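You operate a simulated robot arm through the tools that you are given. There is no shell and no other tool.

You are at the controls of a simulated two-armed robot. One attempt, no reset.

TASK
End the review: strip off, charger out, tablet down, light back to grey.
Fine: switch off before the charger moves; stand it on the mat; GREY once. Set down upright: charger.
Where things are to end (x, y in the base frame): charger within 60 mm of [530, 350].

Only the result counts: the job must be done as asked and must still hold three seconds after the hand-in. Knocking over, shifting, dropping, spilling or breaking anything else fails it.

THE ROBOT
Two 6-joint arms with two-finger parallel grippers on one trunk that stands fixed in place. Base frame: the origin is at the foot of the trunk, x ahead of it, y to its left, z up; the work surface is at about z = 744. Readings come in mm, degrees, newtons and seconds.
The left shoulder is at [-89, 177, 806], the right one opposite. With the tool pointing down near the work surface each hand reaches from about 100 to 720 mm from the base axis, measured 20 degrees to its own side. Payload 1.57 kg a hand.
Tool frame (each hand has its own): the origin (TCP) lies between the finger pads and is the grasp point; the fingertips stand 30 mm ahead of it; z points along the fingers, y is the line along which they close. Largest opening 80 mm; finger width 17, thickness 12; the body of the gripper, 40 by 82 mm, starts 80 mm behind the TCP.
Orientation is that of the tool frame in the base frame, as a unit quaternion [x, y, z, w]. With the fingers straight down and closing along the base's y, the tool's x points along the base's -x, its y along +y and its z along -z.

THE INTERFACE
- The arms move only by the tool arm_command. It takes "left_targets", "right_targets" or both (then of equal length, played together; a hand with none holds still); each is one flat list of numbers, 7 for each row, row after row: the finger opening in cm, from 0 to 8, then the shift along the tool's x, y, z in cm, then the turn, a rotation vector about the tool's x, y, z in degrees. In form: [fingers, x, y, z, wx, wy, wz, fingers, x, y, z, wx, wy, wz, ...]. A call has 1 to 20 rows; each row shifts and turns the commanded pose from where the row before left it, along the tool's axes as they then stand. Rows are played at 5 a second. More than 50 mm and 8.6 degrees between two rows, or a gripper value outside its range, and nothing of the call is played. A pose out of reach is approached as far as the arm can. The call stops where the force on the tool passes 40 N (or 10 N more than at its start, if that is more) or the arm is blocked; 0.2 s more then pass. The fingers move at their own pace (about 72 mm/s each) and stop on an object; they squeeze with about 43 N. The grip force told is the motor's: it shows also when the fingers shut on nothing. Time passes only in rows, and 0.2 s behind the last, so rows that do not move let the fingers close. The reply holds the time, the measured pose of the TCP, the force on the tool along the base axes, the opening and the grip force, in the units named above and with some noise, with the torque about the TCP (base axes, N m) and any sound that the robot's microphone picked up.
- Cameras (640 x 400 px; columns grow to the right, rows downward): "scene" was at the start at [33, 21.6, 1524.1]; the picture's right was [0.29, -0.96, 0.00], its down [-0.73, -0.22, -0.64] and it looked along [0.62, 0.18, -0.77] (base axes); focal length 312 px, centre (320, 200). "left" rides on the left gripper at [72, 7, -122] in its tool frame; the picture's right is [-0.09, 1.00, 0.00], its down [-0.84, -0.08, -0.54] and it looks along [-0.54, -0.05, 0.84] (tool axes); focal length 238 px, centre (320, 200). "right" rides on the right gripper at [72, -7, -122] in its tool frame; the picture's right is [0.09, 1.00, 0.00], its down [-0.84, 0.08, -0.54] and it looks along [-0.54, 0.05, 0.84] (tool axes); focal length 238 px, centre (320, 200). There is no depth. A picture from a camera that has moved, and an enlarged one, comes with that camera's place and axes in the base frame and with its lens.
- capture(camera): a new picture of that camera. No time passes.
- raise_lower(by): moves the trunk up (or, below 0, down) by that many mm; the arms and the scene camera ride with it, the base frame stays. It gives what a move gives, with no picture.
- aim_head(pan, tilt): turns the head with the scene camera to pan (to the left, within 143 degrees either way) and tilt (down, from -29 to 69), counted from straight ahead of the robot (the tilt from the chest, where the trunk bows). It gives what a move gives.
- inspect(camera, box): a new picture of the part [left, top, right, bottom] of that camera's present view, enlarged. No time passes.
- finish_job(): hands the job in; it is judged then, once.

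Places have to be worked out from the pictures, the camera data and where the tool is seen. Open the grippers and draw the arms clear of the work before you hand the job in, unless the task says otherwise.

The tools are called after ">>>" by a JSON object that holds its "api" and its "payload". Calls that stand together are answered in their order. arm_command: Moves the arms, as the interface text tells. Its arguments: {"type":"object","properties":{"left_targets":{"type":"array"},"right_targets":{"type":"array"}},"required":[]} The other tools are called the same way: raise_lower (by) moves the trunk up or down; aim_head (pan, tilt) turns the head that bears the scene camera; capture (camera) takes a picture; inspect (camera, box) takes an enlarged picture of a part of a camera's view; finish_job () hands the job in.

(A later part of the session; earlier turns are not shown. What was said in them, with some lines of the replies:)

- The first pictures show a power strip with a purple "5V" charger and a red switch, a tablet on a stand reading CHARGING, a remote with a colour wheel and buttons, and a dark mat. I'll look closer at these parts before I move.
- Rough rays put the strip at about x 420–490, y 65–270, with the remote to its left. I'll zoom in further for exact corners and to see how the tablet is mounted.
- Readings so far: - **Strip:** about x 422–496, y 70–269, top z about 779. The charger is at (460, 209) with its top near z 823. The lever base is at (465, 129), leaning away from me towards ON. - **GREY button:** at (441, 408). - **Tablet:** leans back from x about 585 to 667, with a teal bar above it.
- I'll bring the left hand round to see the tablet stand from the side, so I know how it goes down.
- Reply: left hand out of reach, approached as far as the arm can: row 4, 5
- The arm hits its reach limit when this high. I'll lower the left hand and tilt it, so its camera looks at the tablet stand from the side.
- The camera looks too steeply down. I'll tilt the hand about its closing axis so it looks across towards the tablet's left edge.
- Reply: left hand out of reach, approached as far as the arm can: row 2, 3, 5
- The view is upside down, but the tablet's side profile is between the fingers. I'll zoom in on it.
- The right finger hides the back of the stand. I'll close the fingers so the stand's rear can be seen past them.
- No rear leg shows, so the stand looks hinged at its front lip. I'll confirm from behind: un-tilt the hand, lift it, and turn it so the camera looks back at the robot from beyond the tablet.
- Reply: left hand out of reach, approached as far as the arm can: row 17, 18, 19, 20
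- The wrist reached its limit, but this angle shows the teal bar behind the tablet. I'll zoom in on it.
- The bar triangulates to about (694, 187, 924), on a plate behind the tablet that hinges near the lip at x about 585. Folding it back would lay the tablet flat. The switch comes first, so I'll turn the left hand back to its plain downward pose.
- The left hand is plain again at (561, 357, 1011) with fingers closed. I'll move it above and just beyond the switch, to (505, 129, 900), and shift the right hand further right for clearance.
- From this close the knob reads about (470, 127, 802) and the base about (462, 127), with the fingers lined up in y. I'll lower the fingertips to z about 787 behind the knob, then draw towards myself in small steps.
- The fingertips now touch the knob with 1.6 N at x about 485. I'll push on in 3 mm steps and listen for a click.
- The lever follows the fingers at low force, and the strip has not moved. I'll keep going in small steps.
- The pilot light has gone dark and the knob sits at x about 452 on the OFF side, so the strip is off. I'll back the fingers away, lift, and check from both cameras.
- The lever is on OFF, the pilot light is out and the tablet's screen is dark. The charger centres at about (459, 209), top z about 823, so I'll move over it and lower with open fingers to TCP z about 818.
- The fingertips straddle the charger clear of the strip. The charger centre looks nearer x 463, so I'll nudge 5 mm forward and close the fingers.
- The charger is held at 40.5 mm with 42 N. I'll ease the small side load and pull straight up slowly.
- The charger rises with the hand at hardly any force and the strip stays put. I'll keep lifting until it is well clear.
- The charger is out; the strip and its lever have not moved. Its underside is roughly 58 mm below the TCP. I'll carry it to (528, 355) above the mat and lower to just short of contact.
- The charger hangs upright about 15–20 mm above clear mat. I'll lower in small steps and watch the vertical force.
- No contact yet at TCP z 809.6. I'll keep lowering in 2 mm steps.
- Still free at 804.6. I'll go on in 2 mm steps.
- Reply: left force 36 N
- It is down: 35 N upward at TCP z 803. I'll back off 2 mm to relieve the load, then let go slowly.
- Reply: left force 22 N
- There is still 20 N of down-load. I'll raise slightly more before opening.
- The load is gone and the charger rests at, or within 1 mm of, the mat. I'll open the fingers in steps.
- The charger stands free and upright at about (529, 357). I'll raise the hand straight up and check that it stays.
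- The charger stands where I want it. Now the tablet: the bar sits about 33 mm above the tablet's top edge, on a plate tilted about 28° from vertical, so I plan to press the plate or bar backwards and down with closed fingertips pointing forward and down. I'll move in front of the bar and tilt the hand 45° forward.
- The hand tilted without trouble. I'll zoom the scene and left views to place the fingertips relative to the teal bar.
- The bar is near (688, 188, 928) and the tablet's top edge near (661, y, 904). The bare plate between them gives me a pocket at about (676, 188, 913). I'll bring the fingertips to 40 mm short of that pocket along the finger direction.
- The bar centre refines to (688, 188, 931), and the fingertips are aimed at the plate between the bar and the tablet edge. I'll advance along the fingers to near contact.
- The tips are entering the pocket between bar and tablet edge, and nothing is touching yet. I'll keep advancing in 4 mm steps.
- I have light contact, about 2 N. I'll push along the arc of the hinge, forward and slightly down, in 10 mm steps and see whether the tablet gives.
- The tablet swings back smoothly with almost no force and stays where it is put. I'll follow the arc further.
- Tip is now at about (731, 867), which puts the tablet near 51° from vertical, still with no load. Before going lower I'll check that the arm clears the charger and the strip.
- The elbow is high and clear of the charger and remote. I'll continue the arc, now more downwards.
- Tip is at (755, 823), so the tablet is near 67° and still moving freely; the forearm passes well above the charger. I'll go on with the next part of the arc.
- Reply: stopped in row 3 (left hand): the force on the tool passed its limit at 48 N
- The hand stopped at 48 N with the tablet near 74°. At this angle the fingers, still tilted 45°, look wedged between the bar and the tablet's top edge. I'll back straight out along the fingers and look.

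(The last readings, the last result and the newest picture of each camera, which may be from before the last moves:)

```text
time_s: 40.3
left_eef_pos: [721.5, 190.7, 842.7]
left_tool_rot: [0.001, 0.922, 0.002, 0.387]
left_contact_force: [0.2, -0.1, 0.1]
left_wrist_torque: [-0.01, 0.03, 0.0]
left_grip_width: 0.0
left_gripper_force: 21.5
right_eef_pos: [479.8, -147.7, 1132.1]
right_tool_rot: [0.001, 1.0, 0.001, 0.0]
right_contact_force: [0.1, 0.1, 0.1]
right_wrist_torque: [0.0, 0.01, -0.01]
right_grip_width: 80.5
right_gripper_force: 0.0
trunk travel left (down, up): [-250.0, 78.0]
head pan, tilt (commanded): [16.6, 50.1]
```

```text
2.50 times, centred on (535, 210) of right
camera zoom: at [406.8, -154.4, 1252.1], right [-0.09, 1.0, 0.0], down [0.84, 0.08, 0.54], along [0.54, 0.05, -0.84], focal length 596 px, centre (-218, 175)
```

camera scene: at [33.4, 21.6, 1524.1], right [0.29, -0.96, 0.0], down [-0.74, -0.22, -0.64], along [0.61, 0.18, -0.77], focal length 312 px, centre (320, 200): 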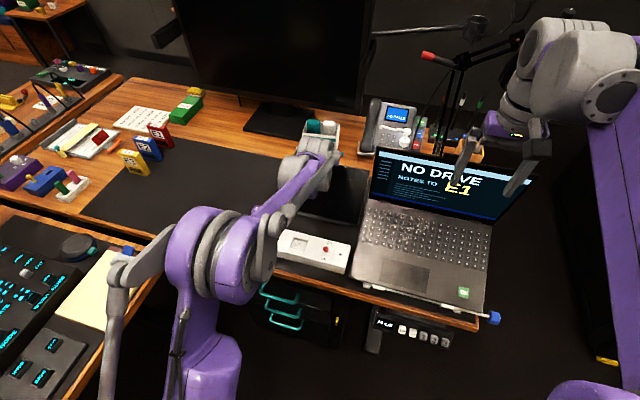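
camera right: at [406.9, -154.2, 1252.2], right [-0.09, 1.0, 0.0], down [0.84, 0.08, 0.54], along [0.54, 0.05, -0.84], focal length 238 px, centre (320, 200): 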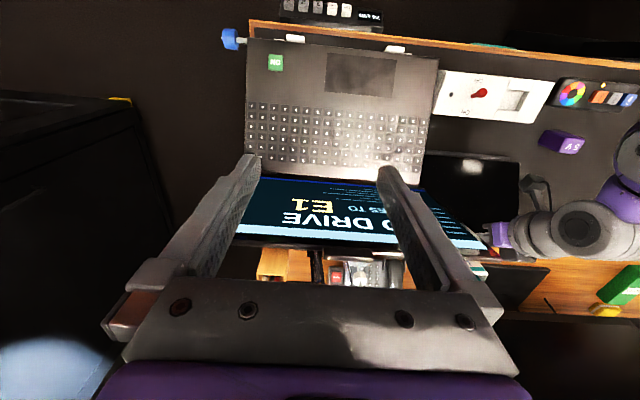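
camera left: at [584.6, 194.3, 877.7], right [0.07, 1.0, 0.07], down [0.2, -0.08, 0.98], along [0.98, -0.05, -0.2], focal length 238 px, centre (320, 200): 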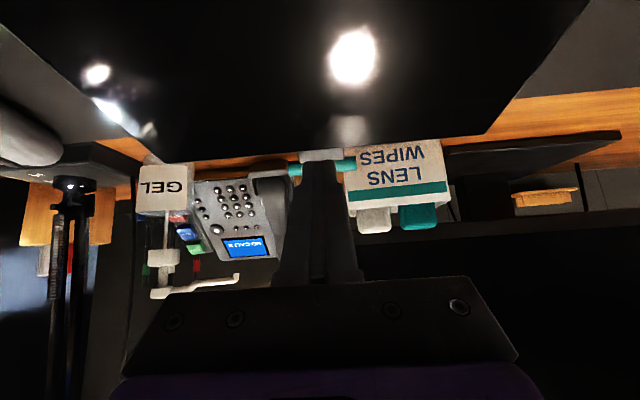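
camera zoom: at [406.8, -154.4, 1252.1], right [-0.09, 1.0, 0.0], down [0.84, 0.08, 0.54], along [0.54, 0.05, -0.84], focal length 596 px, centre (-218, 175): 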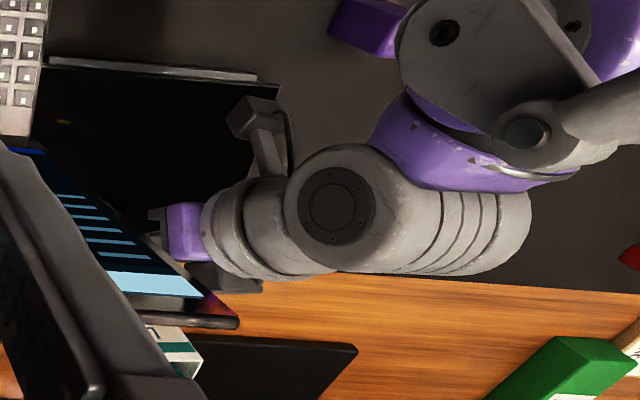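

The tablet stays where I left it. I'll draw the hand back and aside so the scene camera can show how far down it is.

>>> {"api": "arm_command", "payload": {"left_targets": [0, 0, 0, -4.5, 0, 0, 0, 0, 0, 0, -4.5, 0, 0, 0, 0, 0, 4, -2, 0, 0, 0, 0, 0, 4.5, 0, 0, 0, 0, 0, 0, 4.5, 0, 0, 0, 0]}}

>>> {"api": "capture", "payload": {"camera": "left"}}

>>> {"api": "inspect", "payload": {"camera": "scene", "box": [260, 130, 380, 230]}}

>>> {"api": "inspect", "payload": {"camera": "right", "box": [430, 130, 640, 290]}}

```text
time_s: 41.5
left_eef_pos: [642.5, 319.6, 919.7]
left_tool_rot: [0.002, 0.922, 0.001, 0.388]
left_contact_force: [0.3, -0.1, -0.5]
left_wrist_torque: [0.0, -0.01, -0.02]
left_grip_width: 0.1
left_gripper_force: 21.3
right_eef_pos: [479.2, -146.2, 1132.4]
right_tool_rot: [0.0, 1.0, 0.0, 0.0]
right_contact_force: [0.2, -0.6, -0.6]
right_wrist_torque: [-0.04, 0.02, 0.01]
right_grip_width: 80.1
right_gripper_force: 0.1
trunk travel left (down, up): [-250.0, 78.0]
head pan, tilt (commanded): [16.6, 50.1]
```

```text
taken
camera left: at [506.3, 325.4, 953.8], right [0.07, 1.0, 0.07], down [0.2, -0.08, 0.98], along [0.98, -0.05, -0.2], focal length 238 px, centre (320, 200)
```

left: 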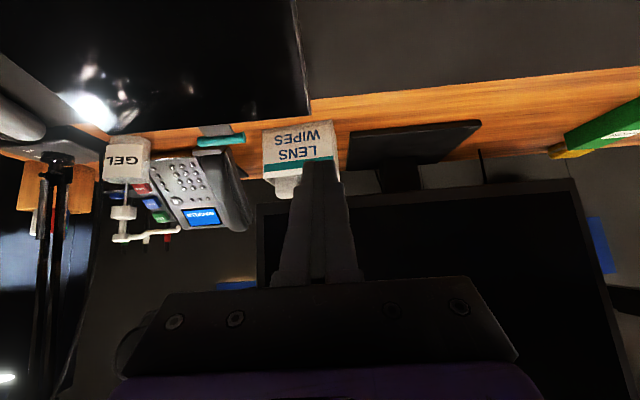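

```text
4.00 times, centred on (320, 180) of scene
camera zoom: at [33.0, 22.7, 1524.1], right [0.29, -0.96, 0.0], down [-0.73, -0.22, -0.64], along [0.62, 0.18, -0.77], focal length 1248 px, centre (320, 280)
```

zoom: 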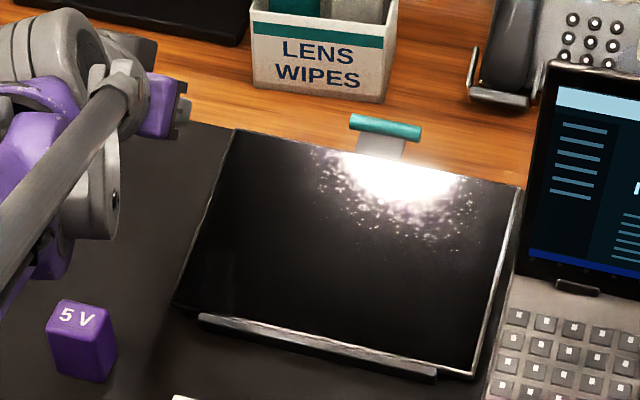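

```text
2.50 times, centred on (535, 210) of right
camera zoom: at [406.6, -153.4, 1252.4], right [-0.09, 1.0, 0.0], down [0.84, 0.08, 0.54], along [0.54, 0.05, -0.84], focal length 596 px, centre (-218, 175)
```

zoom: 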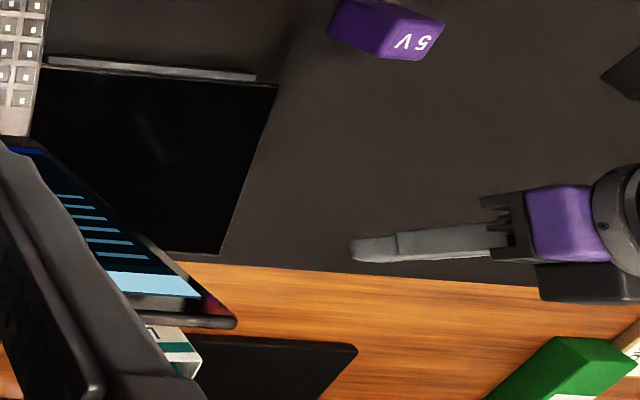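

The tablet now lies about 15° above flat: top edge near (750, y, 803), bar at (780, 188, 808). I need to know whether that is a true stop or only the wedge, so I'll tilt the fingers steeper and come in over the top of the bar to press it down.

>>> {"api": "arm_command", "payload": {"left_targets": [0, 0, 0, 0, 0, 8, 0, 0, -1.01, -3.29, 2.6, 0, 0, 0, 0, -1.01, -3.29, 2.6, 0, 0, 0, 0, -1.01, -3.29, 2.6, 0, 0, 0, 0, -1.01, -3.29, 2.6, 0, 0, 0]}}

>>> {"api": "capture", "payload": {"camera": "left"}}

>>> {"api": "inspect", "payload": {"camera": "scene", "box": [260, 120, 380, 220]}}

```text
time_s: 42.7
left_eef_pos: [738.3, 187.0, 862.8]
left_tool_rot: [0.001, 0.947, 0.002, 0.322]
left_contact_force: [-0.1, -0.3, 0.2]
left_wrist_torque: [0.02, 0.02, 0.01]
left_grip_width: 0.0
left_gripper_force: 21.0
right_eef_pos: [480.2, -147.9, 1131.1]
right_tool_rot: [0.0, 1.0, 0.0, 0.001]
right_contact_force: [0.4, -0.3, -0.4]
right_wrist_torque: [0.0, 0.02, 0.0]
right_grip_width: 80.0
right_gripper_force: 0.0
trunk travel left (down, up): [-250.0, 78.0]
head pan, tilt (commanded): [16.6, 50.1]
```

```text
taken
camera left: at [607.4, 191.8, 916.5], right [0.07, 1.0, 0.06], down [0.33, -0.08, 0.94], along [0.94, -0.05, -0.34], focal length 238 px, centre (320, 200)
```

left: 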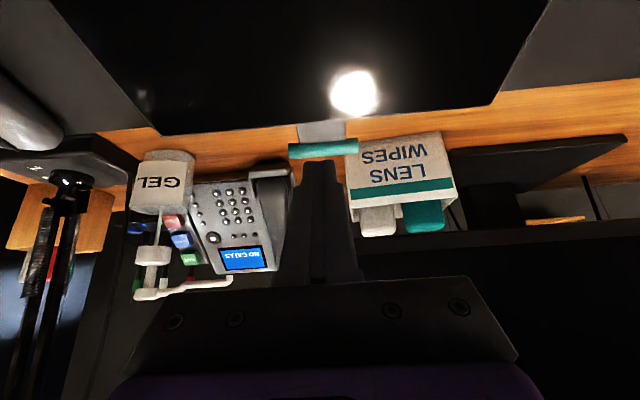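

```text
4.00 times, centred on (320, 170) of scene
camera zoom: at [33.8, 21.1, 1524.1], right [0.29, -0.96, 0.0], down [-0.74, -0.22, -0.64], along [0.61, 0.18, -0.77], focal length 1248 px, centre (320, 320)
```

zoom: 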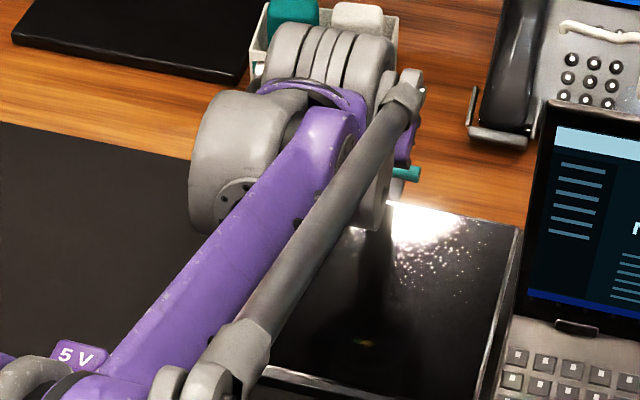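

The fingertips now point at the bar from above. I'll advance until they touch it.

>>> {"api": "arm_command", "payload": {"left_targets": [0, 0, 0, 1.0, 0, 0, 0, 0, 0, 0, 1.0, 0, 0, 0, 0, 0, 0, 0.5, 0, 0, 0, 0, 0, 0, 0.5, 0, 0, 0]}}

>>> {"api": "inspect", "payload": {"camera": "left", "box": [220, 100, 420, 225]}}

```text
time_s: 43.7
left_eef_pos: [757.2, 188.5, 839.2]
left_tool_rot: [0.002, 0.947, 0.001, 0.322]
left_contact_force: [0.4, -0.2, 0.0]
left_wrist_torque: [-0.03, 0.02, -0.02]
left_grip_width: 0.0
left_gripper_force: 21.4
right_eef_pos: [478.7, -147.3, 1131.4]
right_tool_rot: [0.0, 1.0, 0.0, 0.0]
right_contact_force: [-0.4, 0.0, -0.7]
right_wrist_torque: [0.0, -0.01, -0.01]
right_grip_width: 79.8
right_gripper_force: 0.0
trunk travel left (down, up): [-250.0, 78.0]
head pan, tilt (commanded): [16.6, 50.1]
```

```text
3.20 times, centred on (320, 162) of left
camera zoom: at [626.3, 193.1, 892.6], right [0.07, 1.0, 0.06], down [0.33, -0.08, 0.94], along [0.94, -0.05, -0.34], focal length 763 px, centre (320, 320)
```

zoom: 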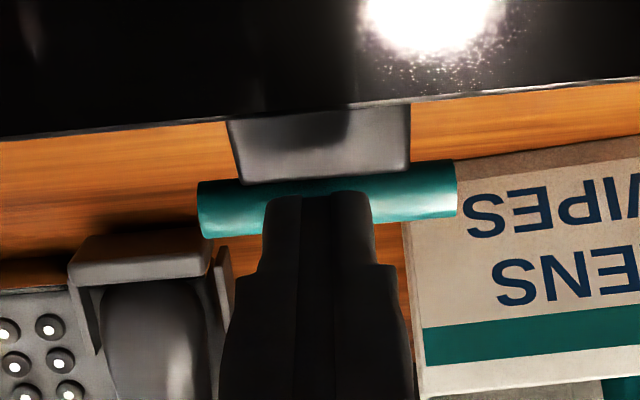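

The tips sit right on the bar. I'll press it mostly downwards in 5 mm steps and watch the force.

>>> {"api": "arm_command", "payload": {"left_targets": [0, 0.19, 0, 0.46, 0, 0, 0, 0, 0.19, 0, 0.46, 0, 0, 0, 0, 0.19, 0, 0.46, 0, 0, 0]}}

>>> {"api": "inspect", "payload": {"camera": "left", "box": [220, 100, 420, 225]}}

```text
time_s: 44.5
left_eef_pos: [760.0, 190.4, 829.0]
left_tool_rot: [0.002, 0.946, 0.003, 0.324]
left_contact_force: [-4.8, 0.8, 20.7]
left_wrist_torque: [-0.06, -0.41, 0.02]
left_grip_width: 0.1
left_gripper_force: 21.4
right_eef_pos: [477.1, -148.7, 1134.0]
right_tool_rot: [0.0, 1.0, 0.0, 0.002]
right_contact_force: [0.6, -0.8, -0.6]
right_wrist_torque: [0.02, 0.01, -0.03]
right_grip_width: 80.0
right_gripper_force: 0.1
trunk travel left (down, up): [-250.0, 78.0]
head pan, tilt (commanded): [16.6, 50.1]
```

```text
3.20 times, centred on (320, 162) of left
camera zoom: at [629.7, 193.8, 881.3], right [0.07, 1.0, 0.06], down [0.33, -0.08, 0.94], along [0.94, -0.05, -0.33], focal length 763 px, centre (320, 320)
```

zoom: 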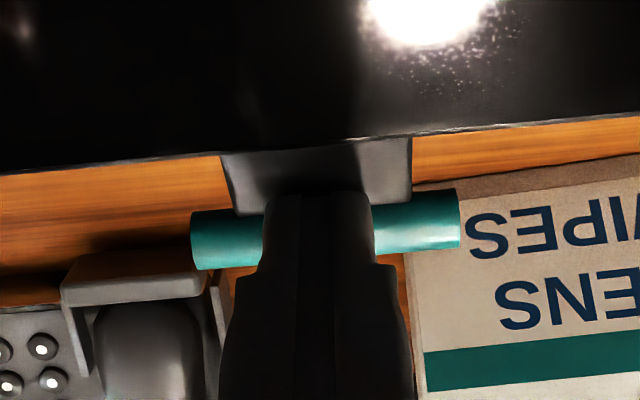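

The bar resists with 21 N and has moved only about 2 mm. Both pushes end at the same angle, so about 75° is the stand's end stop and the tablet is down. I'll back off and look again.

>>> {"api": "arm_command", "payload": {"left_targets": [0, 0, 0, -1.0, 0, 0, 0, 0, 0, 0, -3.0, 0, 0, 0, 0, 0, 0, -4.5, 0, 0, 0, 0, 0, 4, -3, 0, 0, 0, 0, 0, 4.5, 0, 0, 0, 0, 0, 0, 4.5, 0, 0, 0, 0]}}

>>> {"api": "capture", "payload": {"camera": "scene"}}

>>> {"api": "inspect", "payload": {"camera": "scene", "box": [260, 130, 380, 230]}}

>>> {"api": "capture", "payload": {"camera": "left"}}

```text
time_s: 45.9
left_eef_pos: [691.7, 319.5, 918.6]
left_tool_rot: [0.001, 0.947, 0.001, 0.322]
left_contact_force: [-0.8, -0.2, 0.1]
left_wrist_torque: [0.0, 0.01, -0.03]
left_grip_width: 0.0
left_gripper_force: 21.6
right_eef_pos: [479.2, -145.9, 1132.3]
right_tool_rot: [0.001, 1.0, -0.001, 0.001]
right_contact_force: [-0.9, 0.8, 0.3]
right_wrist_torque: [-0.04, -0.01, 0.0]
right_grip_width: 80.0
right_gripper_force: 0.1
trunk travel left (down, up): [-250.0, 78.0]
head pan, tilt (commanded): [16.6, 50.1]
```

```text
taken
camera scene: at [32.6, 22.6, 1524.1], right [0.29, -0.96, 0.0], down [-0.73, -0.22, -0.64], along [0.62, 0.18, -0.77], focal length 312 px, centre (320, 200)
```

scene: 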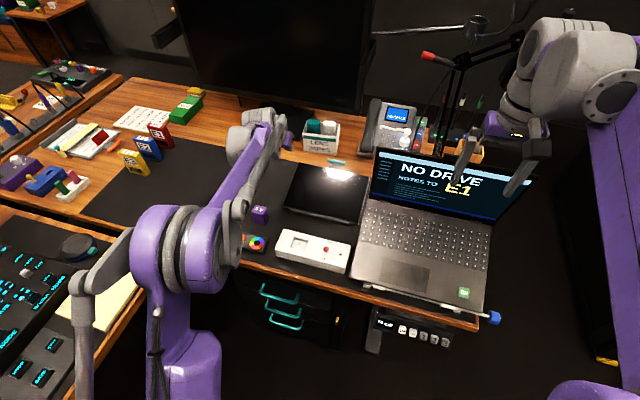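

```text
4.00 times, centred on (320, 180) of scene
camera zoom: at [32.6, 22.6, 1524.1], right [0.29, -0.96, 0.0], down [-0.73, -0.22, -0.64], along [0.62, 0.18, -0.77], focal length 1248 px, centre (320, 280)
```

zoom: 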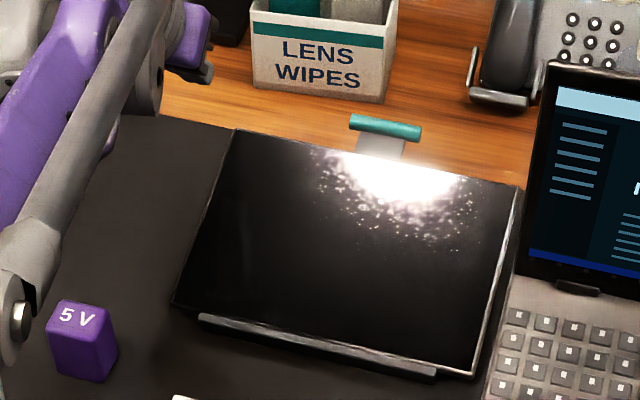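

```text
taken
camera left: at [560.7, 324.4, 972.1], right [0.07, 1.0, 0.06], down [0.33, -0.08, 0.94], along [0.94, -0.05, -0.34], focal length 238 px, centre (320, 200)
```

left: 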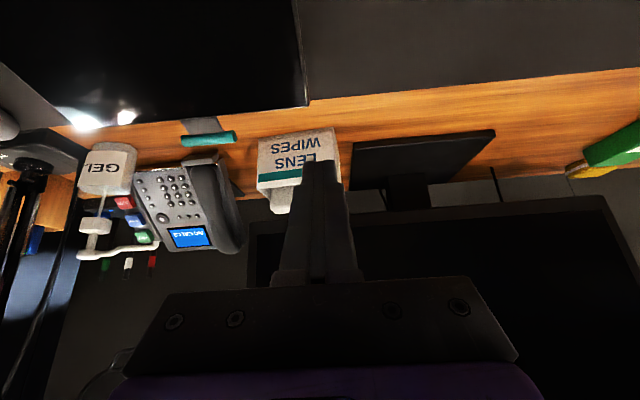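

The tablet holds its lowered position and nothing around it moved. Now the light: I'll bring the hand back, stand it upright and move over the remote's GREY button near (441, 408).

>>> {"api": "arm_command", "payload": {"left_targets": [0, 2.8, 1.2, -2.92, 0, 0, 0, 0, 2.8, 1.2, -2.92, 0, 0, 0, 0, 2.8, 1.2, -2.92, 0, 0, 0, 0, 2.8, 1.2, -2.92, 0, 0, 0, 0, 2.8, 1.2, -2.92, 0, 0, 0, 0, 0, 0, 0, 0, 7.52, 0, 0, 0, 0, 0, 0, 7.52, 0, 0, 0, 0, 0, 0, 7.52, 0, 0, 0, 0, 0, 0, 7.52, 0, 0, 0, 0, 0, 0, 7.52, 0]}}

>>> {"api": "capture", "payload": {"camera": "left"}}

```text
time_s: 48.1
left_eef_pos: [492.0, 377.5, 947.3]
left_tool_rot: [0.001, 1.0, 0.001, -0.002]
left_contact_force: [0.2, -0.7, 0.9]
left_wrist_torque: [0.02, 0.0, 0.02]
left_grip_width: 0.2
left_gripper_force: 21.3
right_eef_pos: [480.0, -147.2, 1131.9]
right_tool_rot: [0.001, 1.0, -0.001, 0.0]
right_contact_force: [1.4, 0.5, 0.4]
right_wrist_torque: [0.02, -0.01, -0.02]
right_grip_width: 79.9
right_gripper_force: 0.1
trunk travel left (down, up): [-250.0, 78.0]
head pan, tilt (commanded): [16.6, 50.1]
```

```text
taken
camera left: at [421.1, 382.6, 1070.3], right [0.09, 1.0, 0.0], down [0.84, -0.08, 0.54], along [0.54, -0.05, -0.84], focal length 238 px, centre (320, 200)
```

left: 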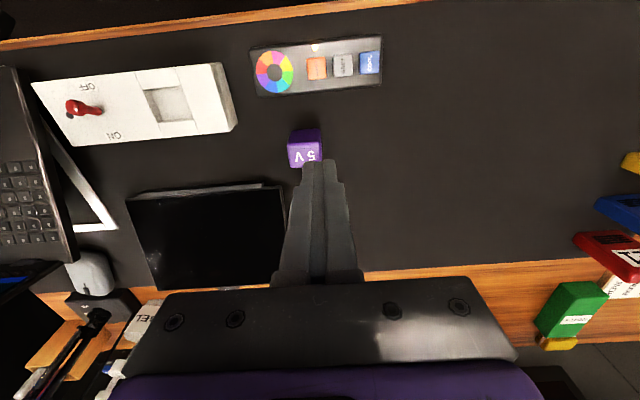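

GREY shows at about (343, 65) in the left view. I'll zoom to fix its position exactly.

>>> {"api": "inspect", "payload": {"camera": "left", "box": [240, 25, 400, 125]}}

```text
4.00 times, centred on (320, 75) of left
camera zoom: at [421.1, 382.6, 1070.3], right [0.09, 1.0, 0.0], down [0.84, -0.08, 0.54], along [0.54, -0.05, -0.84], focal length 953 px, centre (320, 700)
```

zoom: 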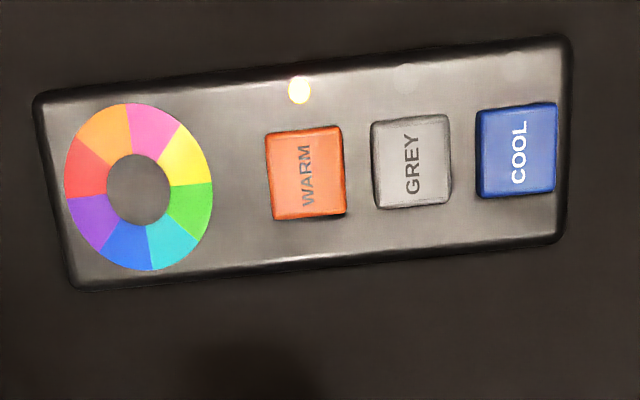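

GREY's top is at about (440, 408), each button is about 22 mm wide and they sit 29 mm apart. Only the WARM lamp is lit. I'll move right above GREY, still well clear, and check the alignment.

>>> {"api": "arm_command", "payload": {"left_targets": [0, 1.72, 1.02, 3.2, 0, 0, 0, 0, 1.72, 1.02, 3.2, 0, 0, 0, 0, 1.72, 1.02, 3.2, 0, 0, 0, 0, 0, 0, 0, 0, 0, 0]}}

>>> {"api": "inspect", "payload": {"camera": "left", "box": [200, 60, 440, 210]}}

>>> {"api": "inspect", "payload": {"camera": "right", "box": [540, 60, 640, 120]}}

>>> {"api": "inspect", "payload": {"camera": "scene", "box": [190, 190, 310, 270]}}

```text
time_s: 49.1
left_eef_pos: [441.0, 409.6, 850.9]
left_tool_rot: [0.001, 1.0, 0.003, 0.0]
left_contact_force: [-0.8, 0.5, 0.3]
left_wrist_torque: [-0.02, 0.01, -0.02]
left_grip_width: 0.0
left_gripper_force: 21.4
right_eef_pos: [480.2, -148.5, 1131.8]
right_tool_rot: [0.001, 1.0, 0.0, 0.0]
right_contact_force: [-0.1, -0.3, -0.6]
right_wrist_torque: [-0.04, 0.01, -0.04]
right_grip_width: 80.0
right_gripper_force: 0.1
trunk travel left (down, up): [-250.0, 78.0]
head pan, tilt (commanded): [16.6, 50.1]
```

```text
2.67 times, centred on (320, 135) of left
camera zoom: at [369.3, 414.8, 974.2], right [0.09, 1.0, 0.0], down [0.84, -0.08, 0.54], along [0.54, -0.05, -0.84], focal length 636 px, centre (320, 373)
```

zoom: 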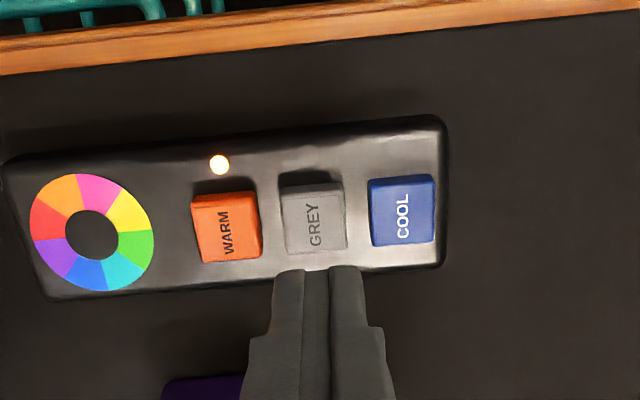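

```text
6.40 times, centred on (590, 90) of right
camera zoom: at [406.5, -154.7, 1252.3], right [-0.09, 1.0, 0.0], down [0.84, 0.08, 0.54], along [0.54, 0.05, -0.84], focal length 1525 px, centre (-1408, 904)
```

zoom: 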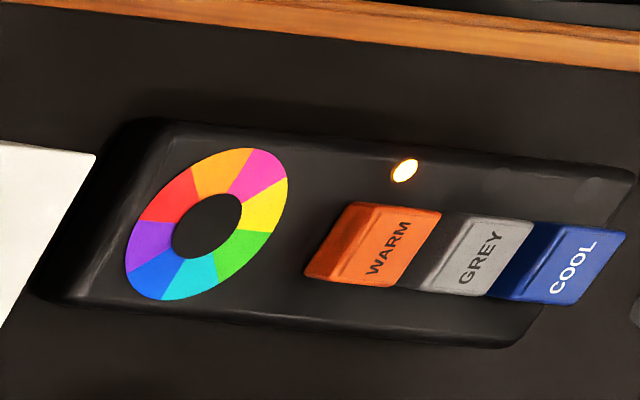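

```text
5.00 times, centred on (250, 230) of scene
camera zoom: at [32.9, 21.1, 1524.1], right [0.29, -0.96, 0.0], down [-0.73, -0.22, -0.64], along [0.62, 0.18, -0.77], focal length 1560 px, centre (670, 50)
```

zoom: 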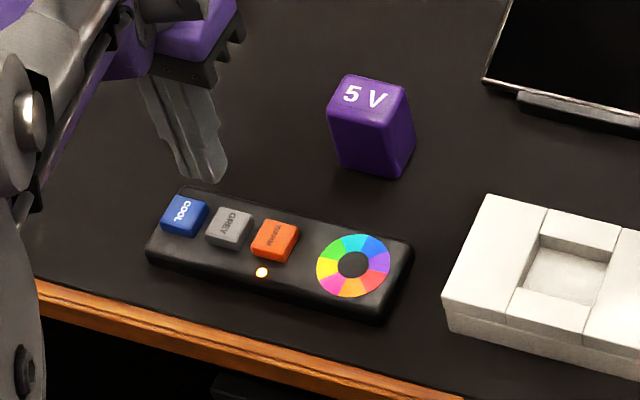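

Alignment is right to 2 mm. I'll correct y, lower the tips to about 9 mm above the button and check once more.

>>> {"api": "arm_command", "payload": {"left_targets": [0, 0.05, -0.2, 1.5, 0, 0, 0, 0, 0, 0, 1.5, 0, 0, 0, 0, 0, 0, 1.5, 0, 0, 0]}}

>>> {"api": "inspect", "payload": {"camera": "left", "box": [200, 60, 440, 210]}}

>>> {"api": "inspect", "payload": {"camera": "right", "box": [540, 60, 640, 120]}}

>>> {"api": "inspect", "payload": {"camera": "scene", "box": [190, 190, 310, 270]}}

```text
time_s: 49.9
left_eef_pos: [440.8, 407.3, 806.1]
left_tool_rot: [0.002, 1.0, 0.003, 0.0]
left_contact_force: [-0.2, 0.3, -0.1]
left_wrist_torque: [0.01, 0.0, 0.02]
left_grip_width: 0.0
left_gripper_force: 21.7
right_eef_pos: [480.3, -146.5, 1131.3]
right_tool_rot: [-0.001, 1.0, 0.0, 0.0]
right_contact_force: [-1.1, 0.2, 0.2]
right_wrist_torque: [-0.01, 0.0, -0.02]
right_grip_width: 80.0
right_gripper_force: 0.1
trunk travel left (down, up): [-250.0, 78.0]
head pan, tilt (commanded): [16.6, 50.1]
```

```text
2.67 times, centred on (320, 135) of left
camera zoom: at [369.6, 411.9, 928.7], right [0.09, 1.0, 0.0], down [0.84, -0.08, 0.54], along [0.54, -0.05, -0.84], focal length 636 px, centre (320, 373)
```

zoom: 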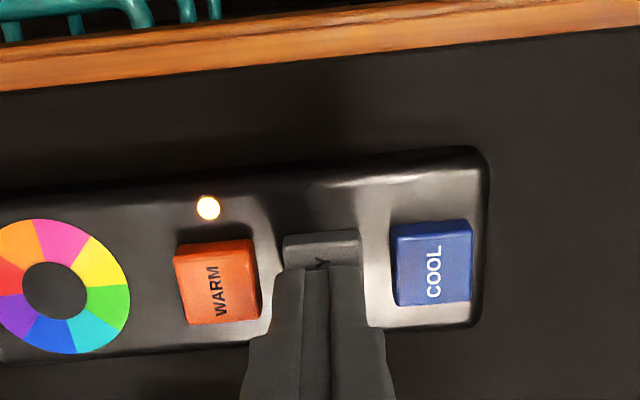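

```text
6.40 times, centred on (590, 90) of right
camera zoom: at [406.9, -154.1, 1252.2], right [-0.09, 1.0, 0.0], down [0.84, 0.08, 0.54], along [0.54, 0.05, -0.84], focal length 1525 px, centre (-1408, 904)
```

zoom: 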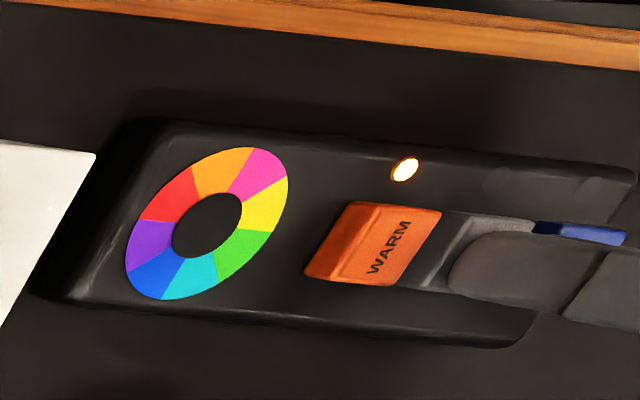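

```text
5.00 times, centred on (250, 230) of scene
camera zoom: at [33.3, 21.8, 1524.1], right [0.29, -0.96, 0.0], down [-0.73, -0.22, -0.64], along [0.62, 0.18, -0.77], focal length 1560 px, centre (670, 50)
```

zoom: 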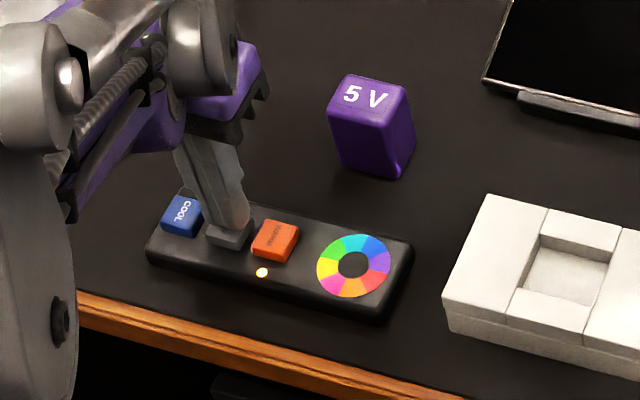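

The tips are centred over GREY and clear of WARM and COOL. I'll go down in small steps now, in one single press.

>>> {"api": "arm_command", "payload": {"left_targets": [0, 0, 0, 0.4, 0, 0, 0, 0, 0, 0, 0.3, 0, 0, 0]}}

>>> {"api": "inspect", "payload": {"camera": "right", "box": [540, 60, 640, 120]}}

```text
time_s: 50.5
left_eef_pos: [439.1, 408.1, 798.7]
left_tool_rot: [0.001, 1.0, 0.002, -0.001]
left_contact_force: [-0.5, 0.0, 1.3]
left_wrist_torque: [0.01, -0.02, 0.02]
left_grip_width: 0.1
left_gripper_force: 21.0
right_eef_pos: [479.5, -147.8, 1131.8]
right_tool_rot: [0.002, 1.0, 0.0, 0.0]
right_contact_force: [-0.7, 0.4, -0.2]
right_wrist_torque: [-0.01, 0.03, -0.01]
right_grip_width: 79.9
right_gripper_force: 0.0
trunk travel left (down, up): [-250.0, 78.0]
head pan, tilt (commanded): [16.6, 50.1]
heard: click
```

```text
6.40 times, centred on (590, 90) of right
camera zoom: at [406.5, -154.4, 1252.3], right [-0.09, 1.0, 0.0], down [0.84, 0.08, 0.54], along [0.54, 0.05, -0.84], focal length 1525 px, centre (-1408, 904)
```

zoom: 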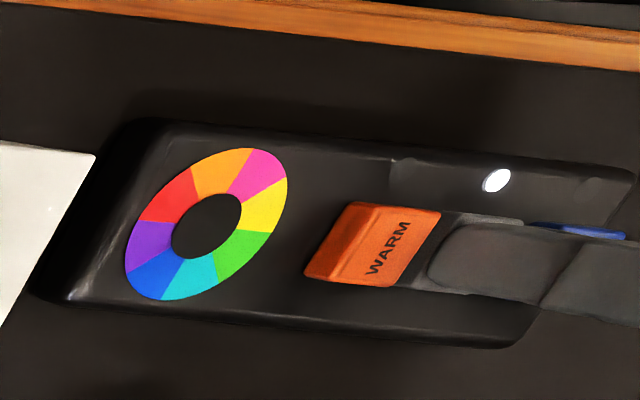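

I heard one click, and the lamp has moved from WARM to GREY, now white. I'll lift straight up at once so the button is not pressed a second time.

>>> {"api": "arm_command", "payload": {"left_targets": [0, 0, 0, -3, 0, 0, 0, 0, 0, 0, -4, 0, 0, 0, 0, 0, 0, -4, 0, 0, 0, 0, 0, 0, -4, 0, 0, 0]}}

>>> {"api": "capture", "payload": {"camera": "left"}}

>>> {"api": "capture", "payload": {"camera": "scene"}}

>>> {"api": "inspect", "payload": {"camera": "right", "box": [540, 60, 640, 120]}}

```text
time_s: 51.5
left_eef_pos: [439.3, 406.7, 952.6]
left_tool_rot: [0.001, 1.0, 0.002, -0.001]
left_contact_force: [0.5, -0.3, 1.4]
left_wrist_torque: [0.0, 0.03, -0.01]
left_grip_width: 0.0
left_gripper_force: 21.2
right_eef_pos: [479.0, -147.8, 1133.2]
right_tool_rot: [0.001, 1.0, 0.001, -0.001]
right_contact_force: [-0.1, -0.2, 0.3]
right_wrist_torque: [0.0, -0.01, -0.03]
right_grip_width: 79.9
right_gripper_force: 0.1
trunk travel left (down, up): [-250.0, 78.0]
head pan, tilt (commanded): [16.6, 50.1]
```

```text
taken
camera left: at [368.2, 409.9, 1074.0], right [0.09, 1.0, 0.0], down [0.84, -0.08, 0.54], along [0.54, -0.05, -0.84], focal length 238 px, centre (320, 200)
```

left: 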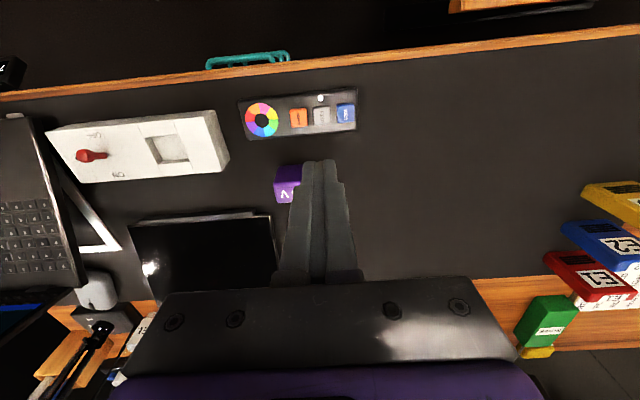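

```text
taken
camera scene: at [32.6, 21.1, 1524.1], right [0.29, -0.96, 0.0], down [-0.73, -0.22, -0.64], along [0.62, 0.18, -0.77], focal length 312 px, centre (320, 200)
```

scene: 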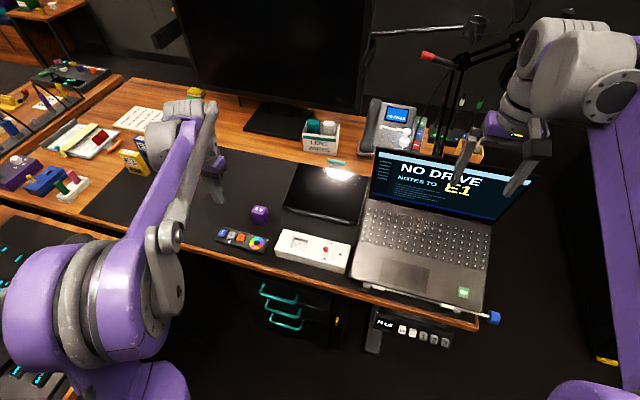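

```text
6.40 times, centred on (590, 90) of right
camera zoom: at [406.3, -154.6, 1252.3], right [-0.09, 1.0, 0.0], down [0.84, 0.08, 0.54], along [0.54, 0.05, -0.84], focal length 1525 px, centre (-1408, 904)
```

zoom: 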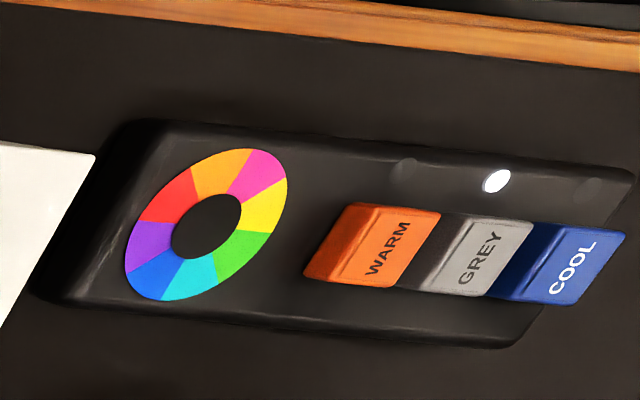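

The GREY lamp is lit and everything else is unchanged. Before handing in, I'll look at the tablet from the side to check that it is really at its stop with nothing trapped under it.

>>> {"api": "arm_command", "payload": {"left_targets": [0, 0, 0, 0, 0, 0, 8.18, 0, 0, 0, 0, 0, 0, 8.18, 0, 0, 0, 0, 0, 0, 8.18, 0, 0, 0, 0, 0, 0, 8.18, 0, 0, 0, 0, 0, 0, 8.18, 0, 0, 0, 0, 0, 0, 8.18, 0, 0, 0, 0, 0, 0, 8.18, 0, 0, 0, 0, 0, 0, 8.18, 0, 0, 0, 0, 0, 0, 8.18, 0, 0, 0, 0, 0, 0, 8.18, 0, 0, 0, 0, 0, 0, 8.18, 0, 2, 4, 2, 0, 0, 0, 0, 2, 4, 2, 0, 0, 0, 0, 2, 4, 2, 0, 0, 0, 0, 0, 0, 0, 0, -8, 0, 0, 0, 0, 0, 0, -8, 0, 0, 0, 0, 0, 0, -8, 0, 0, 0, 0, 0, 0, -8, 0]}}

>>> {"api": "capture", "payload": {"camera": "left"}}

```text
time_s: 55.3
left_eef_pos: [561.4, 466.2, 890.3]
left_tool_rot: [0.68, 0.679, -0.194, 0.194]
left_contact_force: [0.2, 0.4, -0.5]
left_wrist_torque: [-0.01, 0.01, -0.05]
left_grip_width: 0.0
left_gripper_force: 21.2
right_eef_pos: [479.9, -146.4, 1132.3]
right_tool_rot: [-0.001, 1.0, 0.0, 0.001]
right_contact_force: [-0.1, 0.6, 0.1]
right_wrist_torque: [0.03, 0.02, 0.0]
right_grip_width: 80.1
right_gripper_force: 0.0
trunk travel left (down, up): [-250.0, 78.0]
head pan, tilt (commanded): [16.6, 50.1]
```

```text
taken
camera left: at [567.5, 591.0, 956.0], right [1.0, -0.08, 0.05], down [-0.08, -0.42, 0.9], along [-0.05, -0.9, -0.43], focal length 238 px, centre (320, 200)
```

left: 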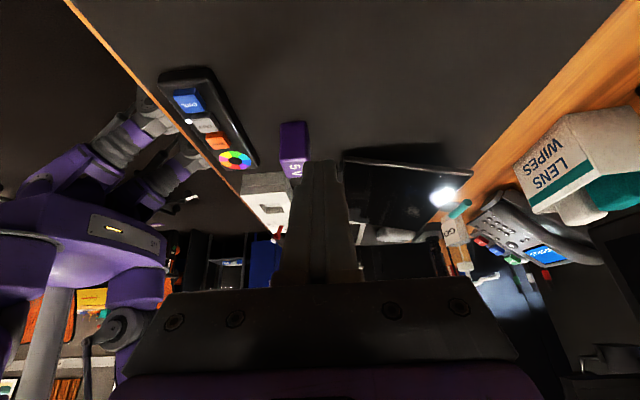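

>>> {"api": "inspect", "payload": {"camera": "left", "box": [330, 130, 490, 230]}}

>>> {"api": "inspect", "payload": {"camera": "left", "box": [260, 100, 360, 200]}}

```text
4.00 times, centred on (410, 180) of left
camera zoom: at [567.5, 591.0, 956.0], right [1.0, -0.08, 0.05], down [-0.08, -0.42, 0.9], along [-0.05, -0.9, -0.43], focal length 953 px, centre (-40, 280)
```

zoom: 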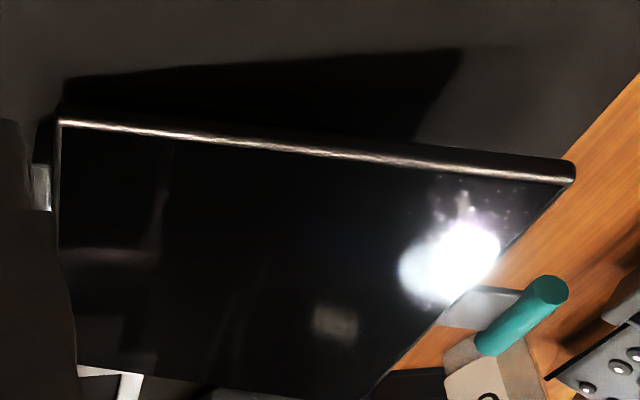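

```text
4.00 times, centred on (310, 150) of left
camera zoom: at [567.5, 591.0, 956.0], right [1.0, -0.08, 0.05], down [-0.08, -0.42, 0.9], along [-0.05, -0.9, -0.43], focal length 953 px, centre (360, 400)
```

zoom: 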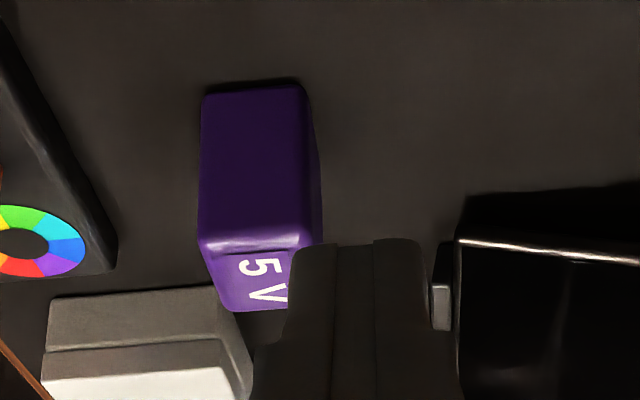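

From the side, the tablet rests about 14° above flat with only shadow beneath it. The 21 N press was square to its plate and moved nothing, so this is its lower stop. The charger stands upright. I'll bring the left hand back up, turn it plain and open its fingers.

>>> {"api": "arm_command", "payload": {"left_targets": [0, 0, 0, 0, 0, 8, 0, 0, 0, 0, 0, 0, 8, 0, 0, 0, 0, 0, 0, 8, 0, 0, 0, 0, 0, 0, 8, 0, 0, -1, -2.5, -3.8, 0, 0, 0, 0, -1, -2.5, -3.8, 0, 0, 0, 0, -1, -2.5, -3.8, 0, 0, 0, 0, -1, -2.5, -3.8, 0, 0, 0, 0, 0, 0, 0, 0, 0, -8.18, 0, 0, 0, 0, 0, 0, -8.18, 0, 0, 0, 0, 0, 0, -8.18, 0, 0, 0, 0, 0, 0, -8.18, 0, 0, 0, 0, 0, 0, -8.18, 0, 0, 0, 0, 0, 0, -8.18, 0, 0, 0, 0, 0, 0, -8.18, 0, 0, 0, 0, 0, 0, -8.18, 0, 0, 0, 0, 0, 0, -8.18, 0, 0, 0, 0, 0, 0, -8.18, 0, 0, 0, 0, 0, 0, -8.18, 8, 0, 0, 0, 0, 0, 0]}}

>>> {"api": "capture", "payload": {"camera": "left"}}

>>> {"api": "capture", "payload": {"camera": "scene"}}

```text
time_s: 59.5
left_eef_pos: [458.6, 425.5, 1043.3]
left_tool_rot: [0.0, 1.0, 0.002, 0.0]
left_contact_force: [-0.2, -0.3, -0.1]
left_wrist_torque: [0.0, 0.0, 0.02]
left_grip_width: 52.2
left_gripper_force: 0.1
right_eef_pos: [479.9, -148.0, 1132.4]
right_tool_rot: [0.001, 1.0, 0.0, 0.0]
right_contact_force: [-0.3, -0.5, -0.2]
right_wrist_torque: [-0.03, 0.04, 0.0]
right_grip_width: 80.1
right_gripper_force: 0.0
trunk travel left (down, up): [-250.0, 78.0]
head pan, tilt (commanded): [16.6, 50.1]
```

```text
taken
camera left: at [387.9, 430.8, 1164.9], right [0.09, 1.0, 0.0], down [0.84, -0.08, 0.54], along [0.54, -0.05, -0.84], focal length 238 px, centre (320, 200)
```

left: 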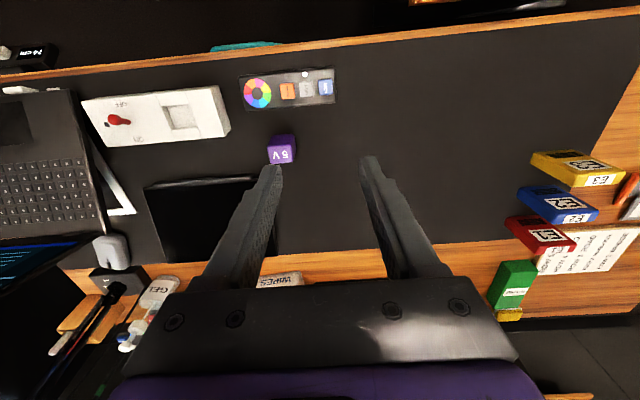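

```text
taken
camera scene: at [33.0, 21.6, 1524.1], right [0.29, -0.96, 0.0], down [-0.73, -0.22, -0.64], along [0.62, 0.18, -0.77], focal length 312 px, centre (320, 200)
```

scene: 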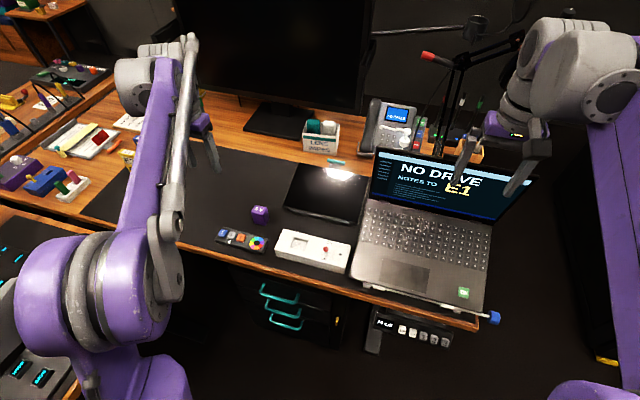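

All looks settled. I'll raise the left hand to its starting height with fingers open and take one last close look at the whole work area.

>>> {"api": "arm_command", "payload": {"left_targets": [8, 1.5, 0, -3.3, 0, 0, 0, 8, 1.5, 0, -3.3, 0, 0, 0, 8, 1.5, 0, -3.2, 0, 0, 0, 8, 0, 0, 0, 0, 0, 0]}}

>>> {"api": "inspect", "payload": {"camera": "scene", "box": [200, 130, 380, 290]}}

>>> {"api": "inspect", "payload": {"camera": "right", "box": [400, 50, 640, 290]}}

```text
time_s: 60.5
left_eef_pos: [415.3, 425.8, 1140.6]
left_tool_rot: [0.001, 1.0, 0.001, 0.0]
left_contact_force: [0.6, 0.8, -0.2]
left_wrist_torque: [0.04, 0.02, 0.03]
left_grip_width: 80.0
left_gripper_force: 0.1
right_eef_pos: [479.1, -147.4, 1132.0]
right_tool_rot: [0.0, 1.0, 0.0, 0.0]
right_contact_force: [0.6, 0.5, 0.0]
right_wrist_torque: [0.02, 0.0, 0.03]
right_grip_width: 80.0
right_gripper_force: 0.0
trunk travel left (down, up): [-250.0, 78.0]
head pan, tilt (commanded): [16.6, 50.1]
```

```text
2.50 times, centred on (290, 210) of scene
camera zoom: at [33.5, 21.8, 1524.1], right [0.29, -0.96, 0.0], down [-0.74, -0.22, -0.64], along [0.61, 0.18, -0.77], focal length 780 px, centre (395, 175)
```

zoom: 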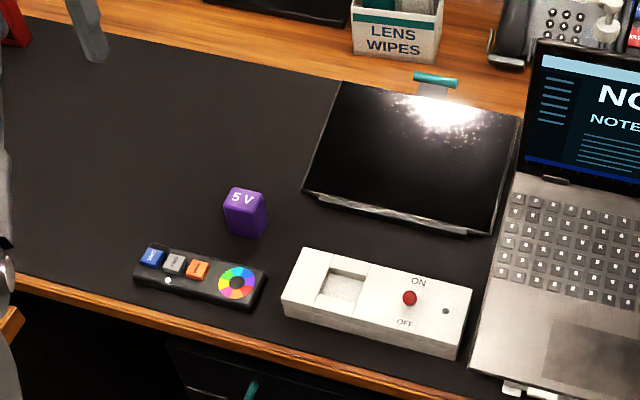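

```text
1.67 times, centred on (520, 170) of right
camera zoom: at [407.0, -154.1, 1252.2], right [-0.09, 1.0, 0.0], down [0.84, 0.08, 0.54], along [0.54, 0.05, -0.84], focal length 397 px, centre (-13, 250)
```

zoom: 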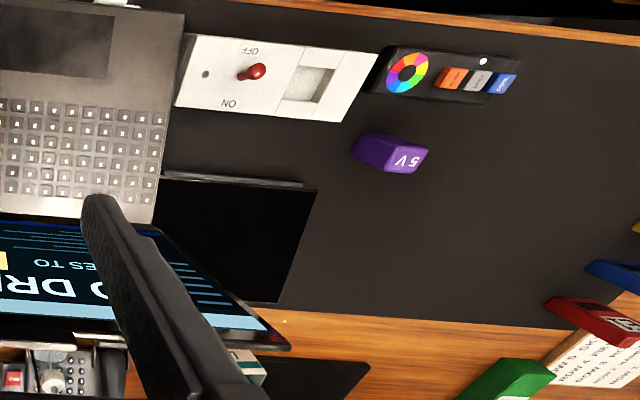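

The switch is off and its pilot light dark. The charger stands upright on the mat at about (529, 357), the tablet is down, and the GREY lamp is lit after a single click. The strip and remote are where they started, and both grippers are open and clear, so I'm handing in.

>>> {"api": "finish_job", "payload": {}}

```text
The job is handed in.
```

The review is ended as you asked, and I've handed the job in; no verdict has come back yet.

- **Strip:** I switched it off before touching the charger. The lever is on OFF and the pilot light is dark.
- **Charger:** It is out of the strip and standing upright on the mat at about (529, 357), roughly 7 mm from your target.
- **Tablet:** I folded it back until its stand would go no further. It rests about 14° above flat rather than fully flat. A 21 N push square to the stand moved it no lower, so I took that as its lowest position.
- **Light:** I pressed GREY once and heard one click. The lamp moved from WARM to GREY.

In the last pictures the strip, remote, laptop and the items around them were where they started. Both grippers are open and clear of the work.
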